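You operate a simulated robot arm through the tools that you are given. There is no shell and no other tool. Be economical: measure what you need, move in short steps, check, and stop when the job is done.

The job below is to be done with a simulated robot arm. You get a single attempt, and the scene is never put back.

Task
Take the sachet labelled "damp" from the finishing station and put it on the valve card.

It is judged by the outcome, as a careful person would: the job done as asked, and still so three seconds after it is handed in. It fails if anything else is knocked over, pushed out of place, dropped, spilled or broken.

Robot
A 7-joint arm with a two-finger parallel gripper, fixed in place. Base frame: the origin is at the foot of the arm, x ahead of it, y to its left, z up; the work surface is at about z = 780. Units: mm, rad, N and s.
With the tool pointing down near the work surface it reaches from about 300 to 700 mm from the base axis. Its first joint turns from -1.152 to 1.152 rad. Payload 1.57 kg.
The TCP is the grasp point between the finger pads, 30 mm short of the fingertips. In the tool frame z runs along the fingers and y along their closing line. The gripper opens to 110 mm. The fingers are 24 mm wide and 12 mm thick; the gripper's body (48 by 112 mm) begins 78 mm behind the TCP.
Orientation is that of the tool frame in the base frame, as a unit quaternion [x, y, z, w]. With the fingers straight down and closing along the base's y, the tool's x points along the base's -x, its y along +y and its z along -z.

Tools
- The arm moves only by the tool send_rows. Its argument "commands" is a list of rows, each a list of 7 numbers: the turn, a rotation vector about the tool's x, y, z in rad, then the shift along the tool's x, y, z in mm, then the closure, from 0 (fully open) to 1 (shut). In form: [[ax, ay, az, x, y, z, claw], ...]. A call has 1 to 8 rows; each row is the pose to reach, as a shift and turn from the pose commanded when the call began, along the tool's axes at that moment. Each row takes 0.2 s and may step no farther than 50 mm and 0.15 rad from the row before; otherwise, or with a gripper value out of range, the whole call is refused. Where a pose cannot be reached the arm comes as near as it can. A force on the tool above 40 N (or 10 N above the force at the start of the call, whichever is more), or a blocked arm, ends the call early, and 0.2 s more pass. The fingers move at their own pace (about 108 mm/s each) and stop on an object; they squeeze with about 38 N. The grip force told is the motor's: it shows also when the fingers shut on nothing. Time passes only in rows, and 0.2 s behind the last, so rows that repeat a pose let the fingers close. The reply holds the time, the measured pose of the TCP, the force on the tool along the base axes, the opening and the grip force, in the units named above and with some noise.
- Cameras (640 x 400 px; columns grow to the right, rows downward): "scene" is fixed at [163.1, -392.9, 1392.1]; the picture's right is [0.79, -0.62, 0.00], its down [-0.42, -0.53, -0.74] and it looks along [0.45, 0.58, -0.68] (base axes); focal length 316 px, centre (320, 200). "wrist" rides on the gripper at [70, 16, -141] in the tool frame; the picture's right is [-0.23, 0.97, 0.00], its down [-0.86, -0.20, -0.48] and it looks along [-0.47, -0.11, 0.88] (tool axes); focal length 222 px, centre (320, 200). There is no depth. A picture from a camera that has moved, and an enlarged one, comes with that camera's place and axes in the base frame and with its lens.
- get_image(camera): a new picture of that camera. The clock stands still meanwhile.
- zoom(camera, box): a new picture of the part [left, top, right, bottom] of that camera's present view, enlarged. The clock stands still meanwhile.
- close_job(): hands the job in; it is judged then, once.

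Work in short steps. Places have to be worked out from the pictures, the camera data and where the tool is seen: move nearer, look again, correct. Check each grasp and each placing, and mend what went wrong. You have 90 turns and 46 pictures in all, those below and enlarged ones among them. Open the gripper and draw the arm clear of the work before you hand the job in, unless the task says otherwise; then end with one line.

The tools are called by a JSON object that holds its "api" and its "payload". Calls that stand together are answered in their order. send_rows: Moves the arm, as the interface text tells. Its arguments: {"type":"object","properties":{"commands":{"type":"array","items":{"type":"array","items":{"type":"number"}}}},"required":["commands"]} The other tools are called the same way: get_image (camera) takes a picture; zoom (camera, box) takes an enlarged picture of a part of a camera's view; close_job () hands the job in.

At the start:

```text
clock: 0.0
eef_pos: [484.1, -35.6, 1017.6]
orientation: [0.0, 1.0, 0.0, 0.001]
wrist_force: [0.0, 0.2, -0.1]
opening: 109.8
finger_force: 0.1
```

scene: 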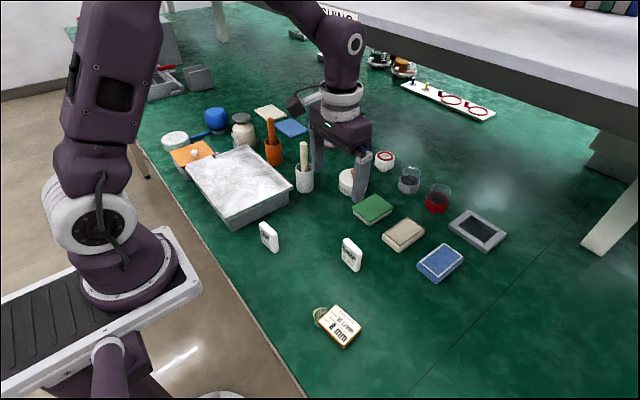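
wrist: 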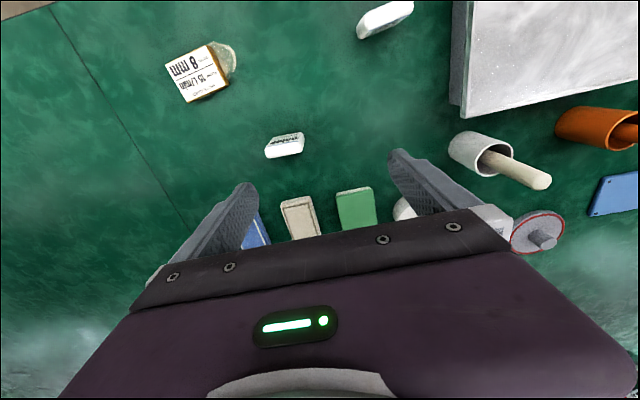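

The scene shows a station with several pads and labelled cards; I need to read the labels. I'll zoom in on the scene regions.

{"api": "zoom", "payload": {"camera": "scene", "box": [300, 170, 520, 360]}}

{"api": "zoom", "payload": {"camera": "scene", "box": [150, 80, 330, 270]}}

{"api": "zoom", "payload": {"camera": "scene", "box": [320, 30, 520, 220]}}

```text
2.11 times, centred on (410, 265) of scene
camera zoom: at [163.1, -392.9, 1392.1], right [0.79, -0.62, 0.0], down [-0.42, -0.53, -0.74], along [0.45, 0.58, -0.68], focal length 664 px, centre (130, 63)
```

zoom: 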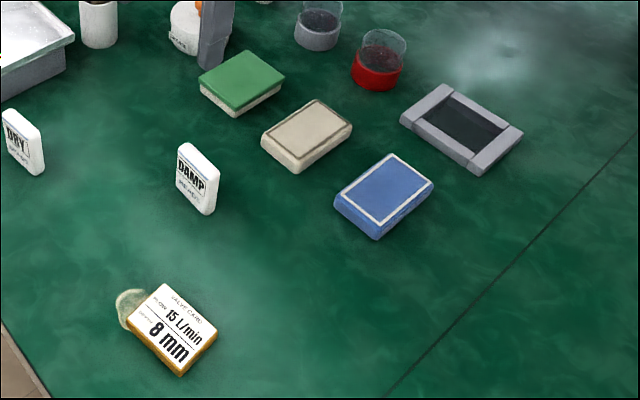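

```text
2.11 times, centred on (240, 175) of scene
camera zoom: at [163.1, -392.9, 1392.1], right [0.79, -0.62, 0.0], down [-0.42, -0.53, -0.74], along [0.45, 0.58, -0.68], focal length 664 px, centre (488, 253)
```

zoom: 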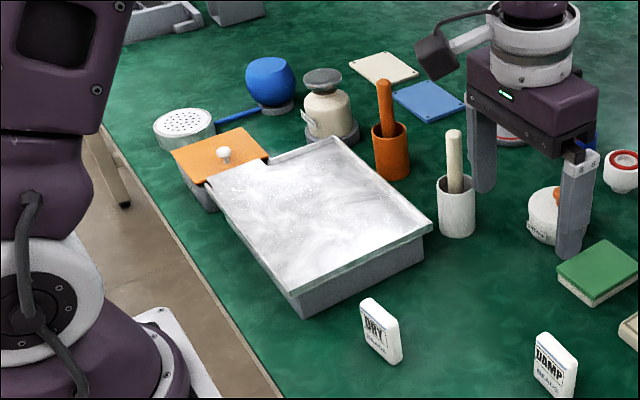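

```text
2.11 times, centred on (420, 125) of scene
camera zoom: at [163.1, -392.9, 1392.1], right [0.79, -0.62, 0.0], down [-0.42, -0.53, -0.74], along [0.45, 0.58, -0.68], focal length 664 px, centre (110, 358)
```

zoom: 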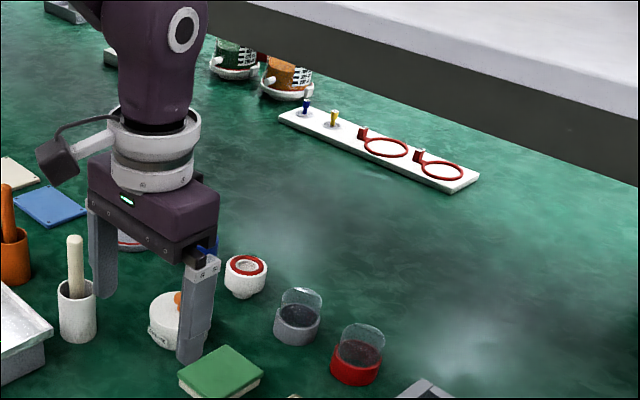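

Damp sachet appears near (490,-98), the valve card near (368,-187). I'll zoom on both in the wrist view to refine.

{"api": "zoom", "payload": {"camera": "wrist", "box": [230, 110, 340, 180]}}

{"api": "zoom", "payload": {"camera": "scene", "box": [300, 225, 380, 355]}}

{"api": "zoom", "payload": {"camera": "wrist", "box": [140, 30, 260, 110]}}

```text
5.71 times, centred on (285, 145) of wrist
camera zoom: at [414.8, -18.3, 1161.2], right [0.23, 0.97, 0.0], down [0.86, -0.2, 0.48], along [0.47, -0.11, -0.88], focal length 1269 px, centre (520, 514)
```

zoom: 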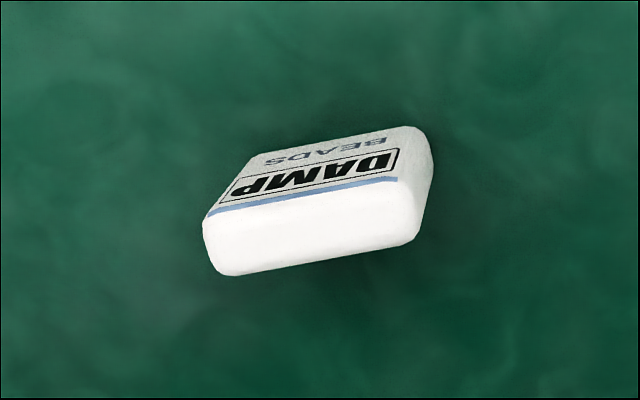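

```text
3.08 times, centred on (340, 290) of scene
camera zoom: at [163.1, -392.9, 1392.1], right [0.79, -0.62, 0.0], down [-0.42, -0.53, -0.74], along [0.45, 0.58, -0.68], focal length 971 px, centre (258, -77)
```

zoom: 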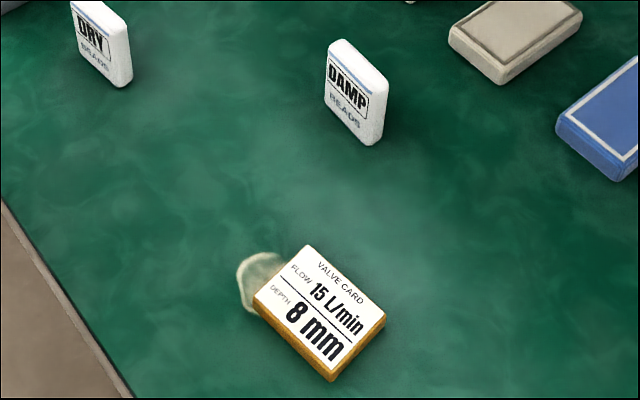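

```text
5.00 times, centred on (200, 70) of wrist
camera zoom: at [414.8, -18.3, 1161.2], right [0.23, 0.97, 0.0], down [0.86, -0.2, 0.48], along [0.47, -0.11, -0.88], focal length 1111 px, centre (920, 850)
```

zoom: 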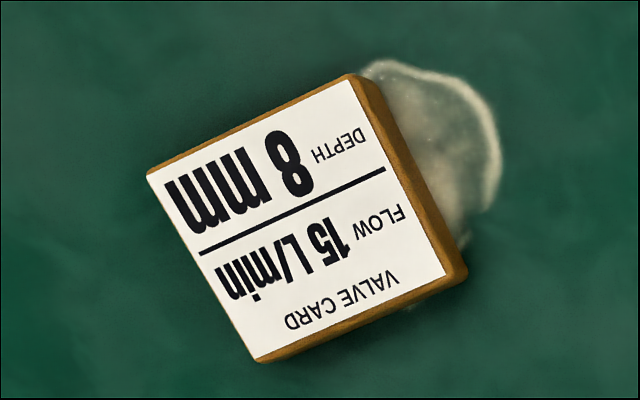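

Sachet stands upright: x≈482–499, y≈-113…-65, top z≈847, nearly axis-aligned. The card's top is about 66×53, centred near (369,-189). I'll move above the sachet, staying clear of its top.

{"api": "send_rows", "payload": {"commands": [[0, 0, 0, -3, -27, 20, 0], [0, 0, 0, -6.4, -53.4, 55, 0], [0, 0, 0, -6.4, -53.4, 95, 0], [0, 0, 0, -6.4, -53.4, 117, 0], [0, 0, 0, -6.4, -53.4, 117, 0]]}}

{"api": "get_image", "payload": {"camera": "wrist"}}

{"api": "zoom", "payload": {"camera": "scene", "box": [270, 140, 430, 300]}}

```text
clock: 1.2
eef_pos: [490.6, -89.1, 903.3]
orientation: [0.001, 1.0, 0.0, 0.0]
wrist_force: [0.2, -0.3, 0.7]
opening: 110.0
finger_force: 0.1
```

```text
37 pictures are left
camera wrist: at [421.2, -72.5, 1044.3], right [0.23, 0.97, 0.0], down [0.86, -0.2, 0.48], along [0.47, -0.11, -0.88], focal length 222 px, centre (320, 200)
```

wrist: 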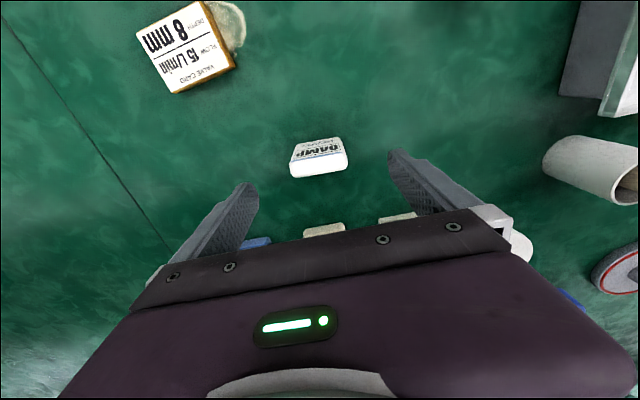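

```text
2.50 times, centred on (350, 220) of scene
camera zoom: at [163.1, -392.9, 1392.1], right [0.79, -0.62, 0.0], down [-0.42, -0.53, -0.74], along [0.45, 0.58, -0.68], focal length 789 px, centre (245, 150)
```

zoom: 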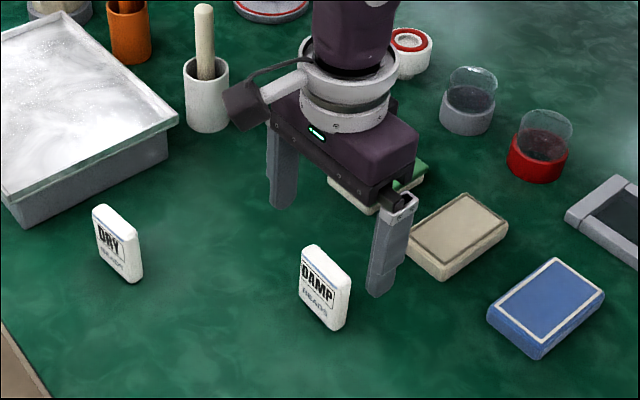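

The sachet's white top projects where I predicted. I'll enlarge it to refine the position and yaw.

{"api": "zoom", "payload": {"camera": "wrist", "box": [270, 125, 370, 190]}}

```text
6.15 times, centred on (320, 158) of wrist
camera zoom: at [421.2, -72.5, 1044.3], right [0.23, 0.97, 0.0], down [0.86, -0.2, 0.48], along [0.47, -0.11, -0.88], focal length 1367 px, centre (320, 462)
```

zoom: 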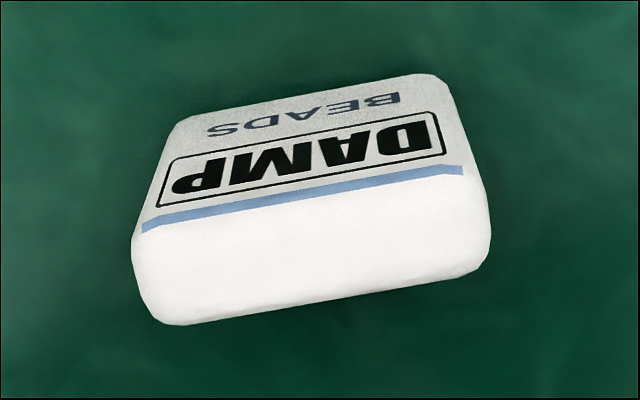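

Centre ≈(491,-90), yaw ≈2°. I'll descend straight to TCP z≈824 with the fingers open around it.

{"api": "send_rows", "payload": {"commands": [[0, 0, 0.04, -0.5, -1, 15, 0], [0, 0, 0.04, -0.5, -1, 35, 0], [0, 0, 0.04, -0.5, -1, 55, 0], [0, 0, 0.04, -0.5, -1, 77, 0], [0, 0, 0.04, -0.5, -1, 77, 0]]}}

{"api": "zoom", "payload": {"camera": "scene", "box": [270, 170, 430, 300]}}

{"api": "get_image", "payload": {"camera": "wrist"}}

```text
clock: 2.4
eef_pos: [491.0, -90.0, 824.4]
orientation: [0.02, 1.0, 0.0, 0.0]
wrist_force: [-0.2, -1.0, -0.1]
opening: 110.0
finger_force: 0.1
```

```text
3.08 times, centred on (350, 235) of scene
camera zoom: at [163.1, -392.9, 1392.1], right [0.79, -0.62, 0.0], down [-0.42, -0.53, -0.74], along [0.45, 0.58, -0.68], focal length 971 px, centre (228, 92)
```

zoom: 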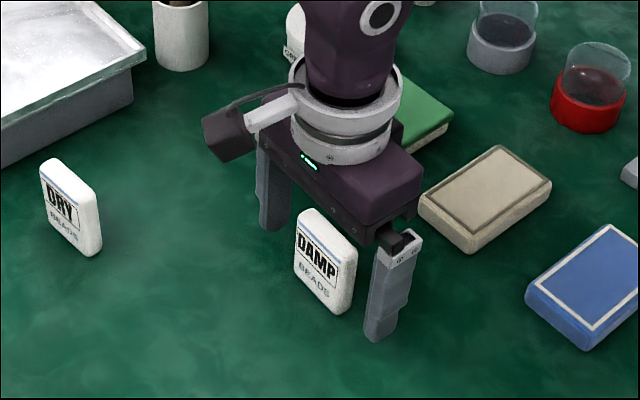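

```text
33 pictures are left
camera wrist: at [422.4, -70.5, 967.0], right [0.27, 0.96, 0.0], down [0.85, -0.23, 0.48], along [0.46, -0.13, -0.88], focal length 222 px, centre (320, 200)
```

wrist: 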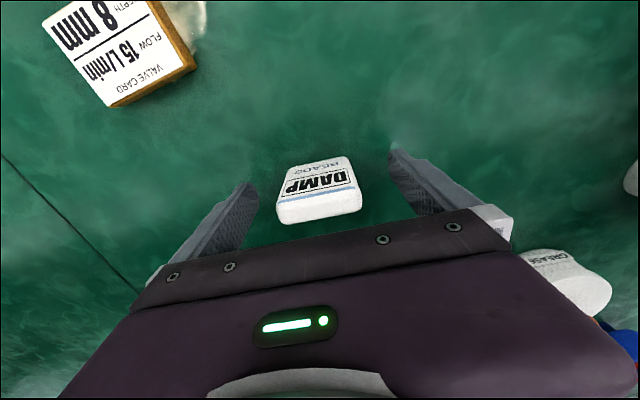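

The fingers straddle the sachet evenly. Closing gradually.

{"api": "send_rows", "payload": {"commands": [[0, 0, 0, 0, 0, 0, 0.45], [0, 0, 0, 0, 0, 0, 0.55], [0, 0, 0, 0, 0, 0, 0.65], [0, 0, 0, 0, 0, 0, 0.65]]}}

{"api": "get_image", "payload": {"camera": "wrist"}}

```text
clock: 3.4
eef_pos: [490.9, -90.3, 824.4]
orientation: [0.02, 1.0, 0.0, 0.0]
wrist_force: [-0.5, 0.6, 0.6]
opening: 54.1
finger_force: 38.2
```

```text
32 pictures are left
camera wrist: at [422.4, -70.5, 967.3], right [0.27, 0.96, 0.0], down [0.85, -0.23, 0.48], along [0.46, -0.13, -0.88], focal length 222 px, centre (320, 200)
```

wrist: 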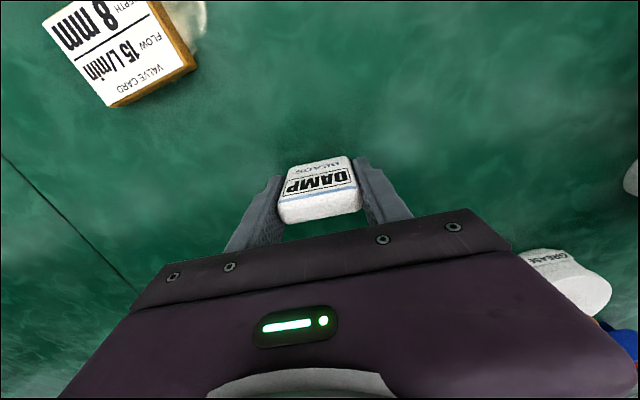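

Gripped at 54 mm with 38 N. Lifting slowly by 60 mm.

{"api": "send_rows", "payload": {"commands": [[0, 0, 0, 0, 0, -8, 0.65], [0, 0, 0, 0, 0, -22, 0.65], [0, 0, 0, 0, 0, -40, 0.65], [0, 0, 0, 0, 0, -60, 0.65], [0, 0, 0, 0, 0, -60, 0.65]]}}

{"api": "zoom", "payload": {"camera": "scene", "box": [270, 170, 430, 300]}}

```text
clock: 4.6
eef_pos: [489.8, -89.6, 885.4]
orientation: [0.02, 1.0, 0.0, 0.0]
wrist_force: [0.5, 0.2, -0.7]
opening: 54.3
finger_force: 37.8
```

```text
3.08 times, centred on (350, 235) of scene
camera zoom: at [163.1, -392.9, 1392.1], right [0.79, -0.62, 0.0], down [-0.42, -0.53, -0.74], along [0.45, 0.58, -0.68], focal length 971 px, centre (228, 92)
```

zoom: 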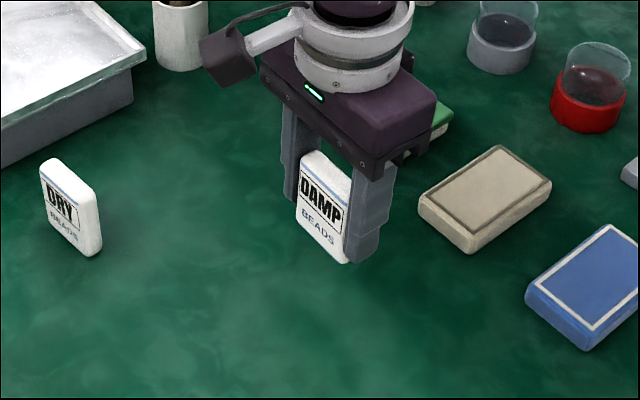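

Lifted securely with nothing disturbed. Moving above the card at this height while aligning yaw with it (≈+6°).

{"api": "send_rows", "payload": {"commands": [[0, 0, -0.02, 15, -13, 0, 0.65], [0, 0, -0.05, 40, -35, 0, 0.65], [0, 0, -0.09, 67, -59, 0, 0.65], [0, 0, -0.12, 94, -83, 0, 0.65], [0, 0, -0.145, 111, -98, 0, 0.65], [0, 0, -0.145, 118, -104, 0, 0.65], [0, 0, -0.145, 118, -104, 0, 0.65]]}}

{"api": "zoom", "payload": {"camera": "scene", "box": [250, 210, 430, 370]}}

{"api": "get_image", "payload": {"camera": "wrist"}}

```text
clock: 6.2
eef_pos: [369.1, -188.1, 885.4]
orientation: [-0.052, 0.999, 0.0, -0.001]
wrist_force: [-0.1, -0.7, 0.7]
opening: 54.2
finger_force: 38.0
```

```text
2.50 times, centred on (340, 290) of scene
camera zoom: at [163.1, -392.9, 1392.1], right [0.79, -0.62, 0.0], down [-0.42, -0.53, -0.74], along [0.45, 0.58, -0.68], focal length 789 px, centre (270, -25)
```

zoom: 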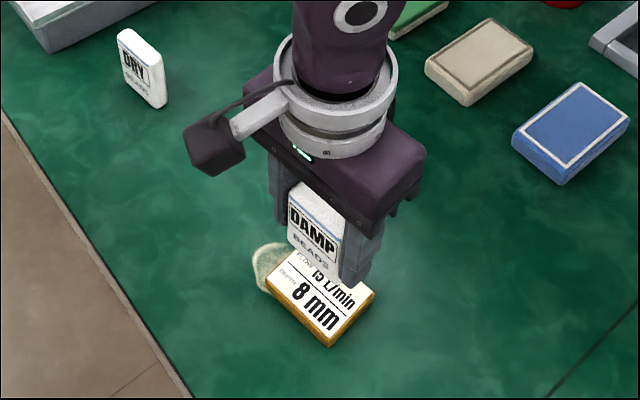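

```text
29 pictures are left
camera wrist: at [298.0, -179.5, 1027.8], right [0.12, 0.99, 0.0], down [0.87, -0.11, 0.48], along [0.48, -0.06, -0.88], focal length 222 px, centre (320, 200)
```

wrist: 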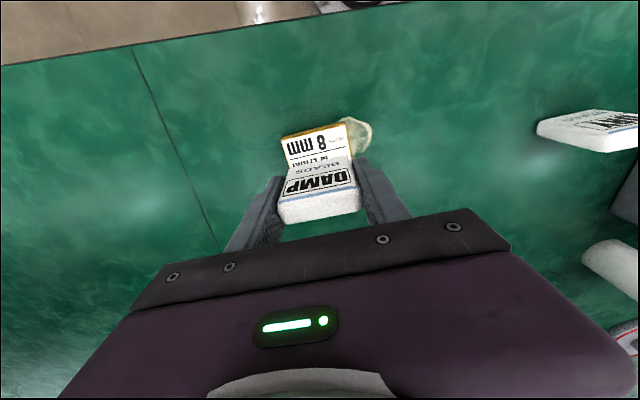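

The sachet hangs above the card. Sachet bottom is about 44 mm below the TCP and the card top about z 790–795, so I'll descend to TCP ≈845 and check.

{"api": "send_rows", "payload": {"commands": [[0, 0, 0, 0, 1, 12, 0.65], [0, 0, 0, 0, 1, 26, 0.65], [0, 0, 0, 0, 1, 40, 0.65], [0, 0, 0, 0, 1, 40, 0.65]]}}

{"api": "zoom", "payload": {"camera": "scene", "box": [290, 270, 390, 360]}}

{"api": "zoom", "payload": {"camera": "wrist", "box": [240, 100, 420, 250]}}

```text
clock: 7.2
eef_pos: [368.9, -186.9, 845.0]
orientation: [-0.052, 0.999, 0.0, 0.0]
wrist_force: [0.0, -0.2, -1.2]
opening: 54.1
finger_force: 38.3
```

```text
4.44 times, centred on (340, 315) of scene
camera zoom: at [163.1, -392.9, 1392.1], right [0.79, -0.62, 0.0], down [-0.42, -0.53, -0.74], along [0.45, 0.58, -0.68], focal length 1403 px, centre (231, -311)
```

zoom: 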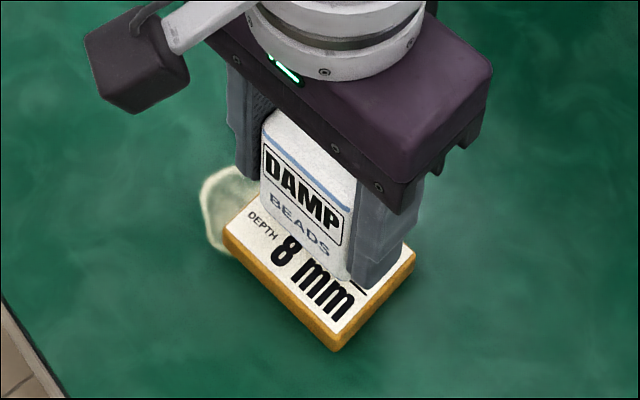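

```text
2.67 times, centred on (330, 175) of wrist
camera zoom: at [298.4, -178.3, 987.6], right [0.12, 0.99, 0.0], down [0.87, -0.11, 0.48], along [0.47, -0.06, -0.88], focal length 592 px, centre (293, 267)
```

zoom: 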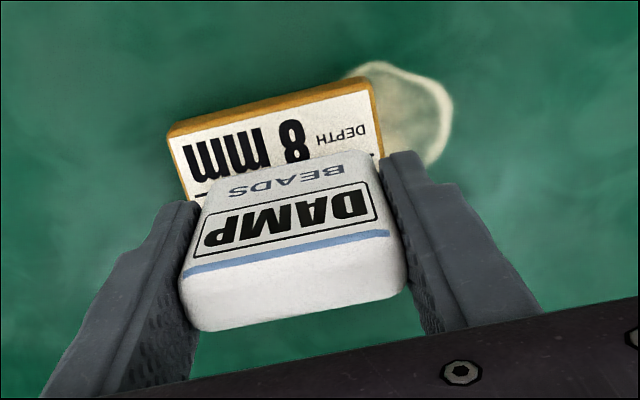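

Alignment is close; the card centre recomputes to about (371,-190), so I'll shift by ~(+2,-2.5) mm and come down to just above contact.

{"api": "send_rows", "payload": {"commands": [[0, 0, -0.01, -2, -2.5, 0, 0.65], [0, 0, -0.01, -2, -2.5, 2, 0.65], [0, 0, -0.01, -2, -2.5, 4, 0.65], [0, 0, -0.01, -2, -2.5, 5, 0.65], [0, 0, -0.01, -2, -2.5, 5, 0.65]]}}

{"api": "zoom", "payload": {"camera": "scene", "box": [305, 280, 385, 350]}}

```text
clock: 8.4
eef_pos: [372.2, -190.6, 839.5]
orientation: [-0.058, 0.998, -0.001, 0.0]
wrist_force: [0.0, 1.4, 26.7]
opening: 54.3
finger_force: 37.4
```

```text
5.71 times, centred on (345, 315) of scene
camera zoom: at [162.8, -392.7, 1392.2], right [0.79, -0.62, 0.0], down [-0.42, -0.53, -0.74], along [0.45, 0.58, -0.68], focal length 1804 px, centre (177, -457)
```

zoom: 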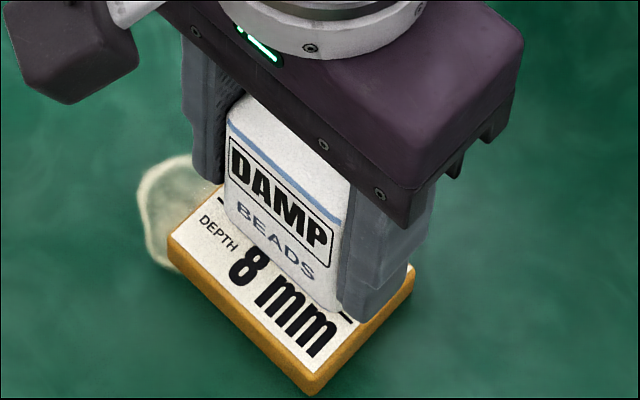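

Contact: 27 N upward, so the sachet is seated. I'll ease up slightly to relieve the force before releasing.

{"api": "send_rows", "payload": {"commands": [[0, 0, 0, 0, 0, -0.5, 0.65], [0, 0, 0, 0, 0, -0.5, 0.65]]}}

```text
clock: 9.0
eef_pos: [371.4, -189.4, 840.0]
orientation: [-0.058, 0.998, 0.0, 0.001]
wrist_force: [1.5, -2.1, 16.7]
opening: 54.1
finger_force: 37.9
```

Force dropped to 17 N (~20 N/mm); another 0.6 mm brings it to light contact.

{"api": "send_rows", "payload": {"commands": [[0, 0, 0, 0, 0, -0.6, 0.65], [0, 0, 0, 0, 0, -0.6, 0.65]]}}

```text
clock: 9.6
eef_pos: [371.9, -189.0, 840.7]
orientation: [-0.058, 0.998, 0.001, -0.002]
wrist_force: [0.3, 0.7, -0.5]
opening: 54.1
finger_force: 37.4
```

Now near zero force, just touching. Opening gently.

{"api": "send_rows", "payload": {"commands": [[0, 0, 0, 0, 0, 0.2, 0.52], [0, 0, 0, 0, 0, 0.2, 0.49], [0, 0, 0, 0, 0, 0.2, 0.46], [0, 0, 0, 0, 0, 0.2, 0.4], [0, 0, 0, 0, 0, 0.2, 0.3], [0, 0, 0, 0, 0, 0.2, 0.3]]}}

{"api": "zoom", "payload": {"camera": "scene", "box": [305, 280, 385, 350]}}

{"api": "zoom", "payload": {"camera": "wrist", "box": [240, 100, 420, 250]}}

```text
clock: 11.0
eef_pos: [370.9, -190.0, 841.1]
orientation: [-0.057, 0.998, 0.0, 0.0]
wrist_force: [0.0, 0.3, -0.7]
opening: 77.3
finger_force: 0.0
```

```text
5.71 times, centred on (345, 315) of scene
camera zoom: at [163.1, -392.9, 1392.1], right [0.79, -0.62, 0.0], down [-0.42, -0.53, -0.74], along [0.45, 0.58, -0.68], focal length 1804 px, centre (177, -457)
```

zoom: 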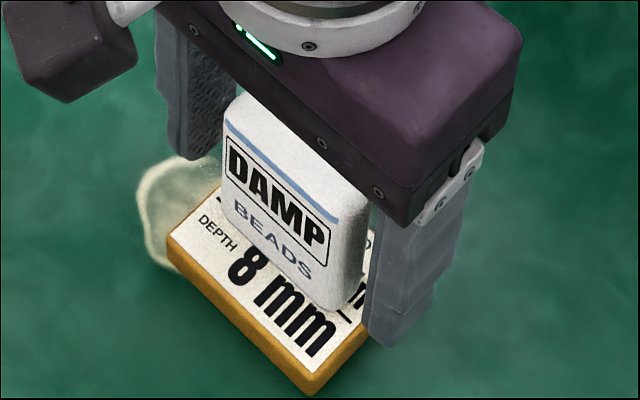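

```text
2.67 times, centred on (330, 175) of wrist
camera zoom: at [300.4, -181.2, 983.2], right [0.11, 0.99, 0.0], down [0.87, -0.1, 0.48], along [0.48, -0.05, -0.88], focal length 592 px, centre (293, 267)
```

zoom: 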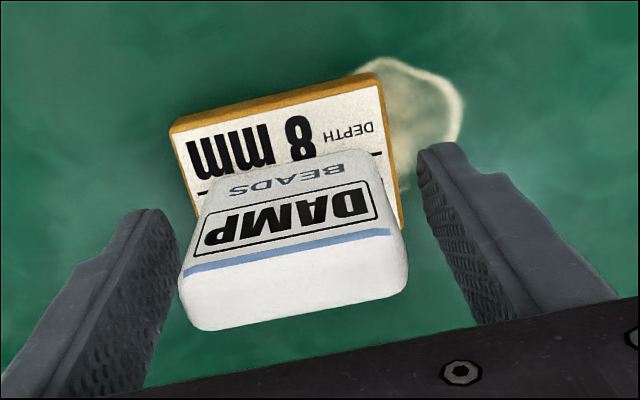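

The sachet stands free on the card. Opening fully and withdrawing straight up.

{"api": "send_rows", "payload": {"commands": [[0, 0, 0, 0, 0, 0, 0.15], [0, 0, 0, 0, 0, -5, 0], [0, 0, 0, 0, 0, -25, 0], [0, 0, 0, 0, 0, -55, 0], [0, 0, 0, 0, 0, -95, 0], [0, 0, 0, 0, 0, -135, 0], [0, 0, 0, 0, 0, -165, 0], [0, 0, 0, 0, 0, -165, 0]]}}

{"api": "get_image", "payload": {"camera": "scene"}}

{"api": "get_image", "payload": {"camera": "wrist"}}

```text
clock: 12.8
eef_pos: [371.1, -190.5, 1006.0]
orientation: [-0.058, 0.998, 0.0, 0.001]
wrist_force: [0.5, 0.0, 0.7]
opening: 109.9
finger_force: 0.1
```

```text
23 pictures are left
```

scene: 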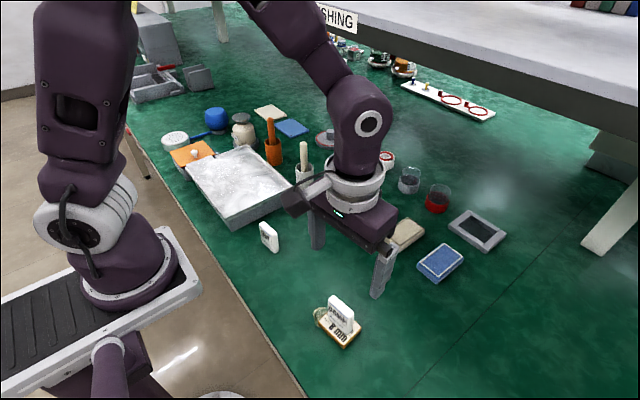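

```text
22 pictures are left
camera wrist: at [300.3, -181.8, 1148.7], right [0.11, 0.99, 0.0], down [0.87, -0.1, 0.48], along [0.48, -0.05, -0.88], focal length 222 px, centre (320, 200)
```

wrist: 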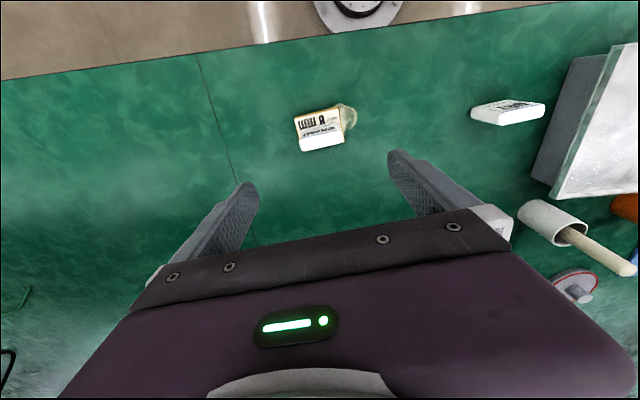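

The sachet stands stably on the card and the arm is clear, with everything else in place. Handing in.

{"api": "close_job", "payload": {}}

```text
The job is handed in.
```

The "damp" sachet is standing upright on the valve card, the gripper is open and clear, and nothing else was moved in the last pictures I took.
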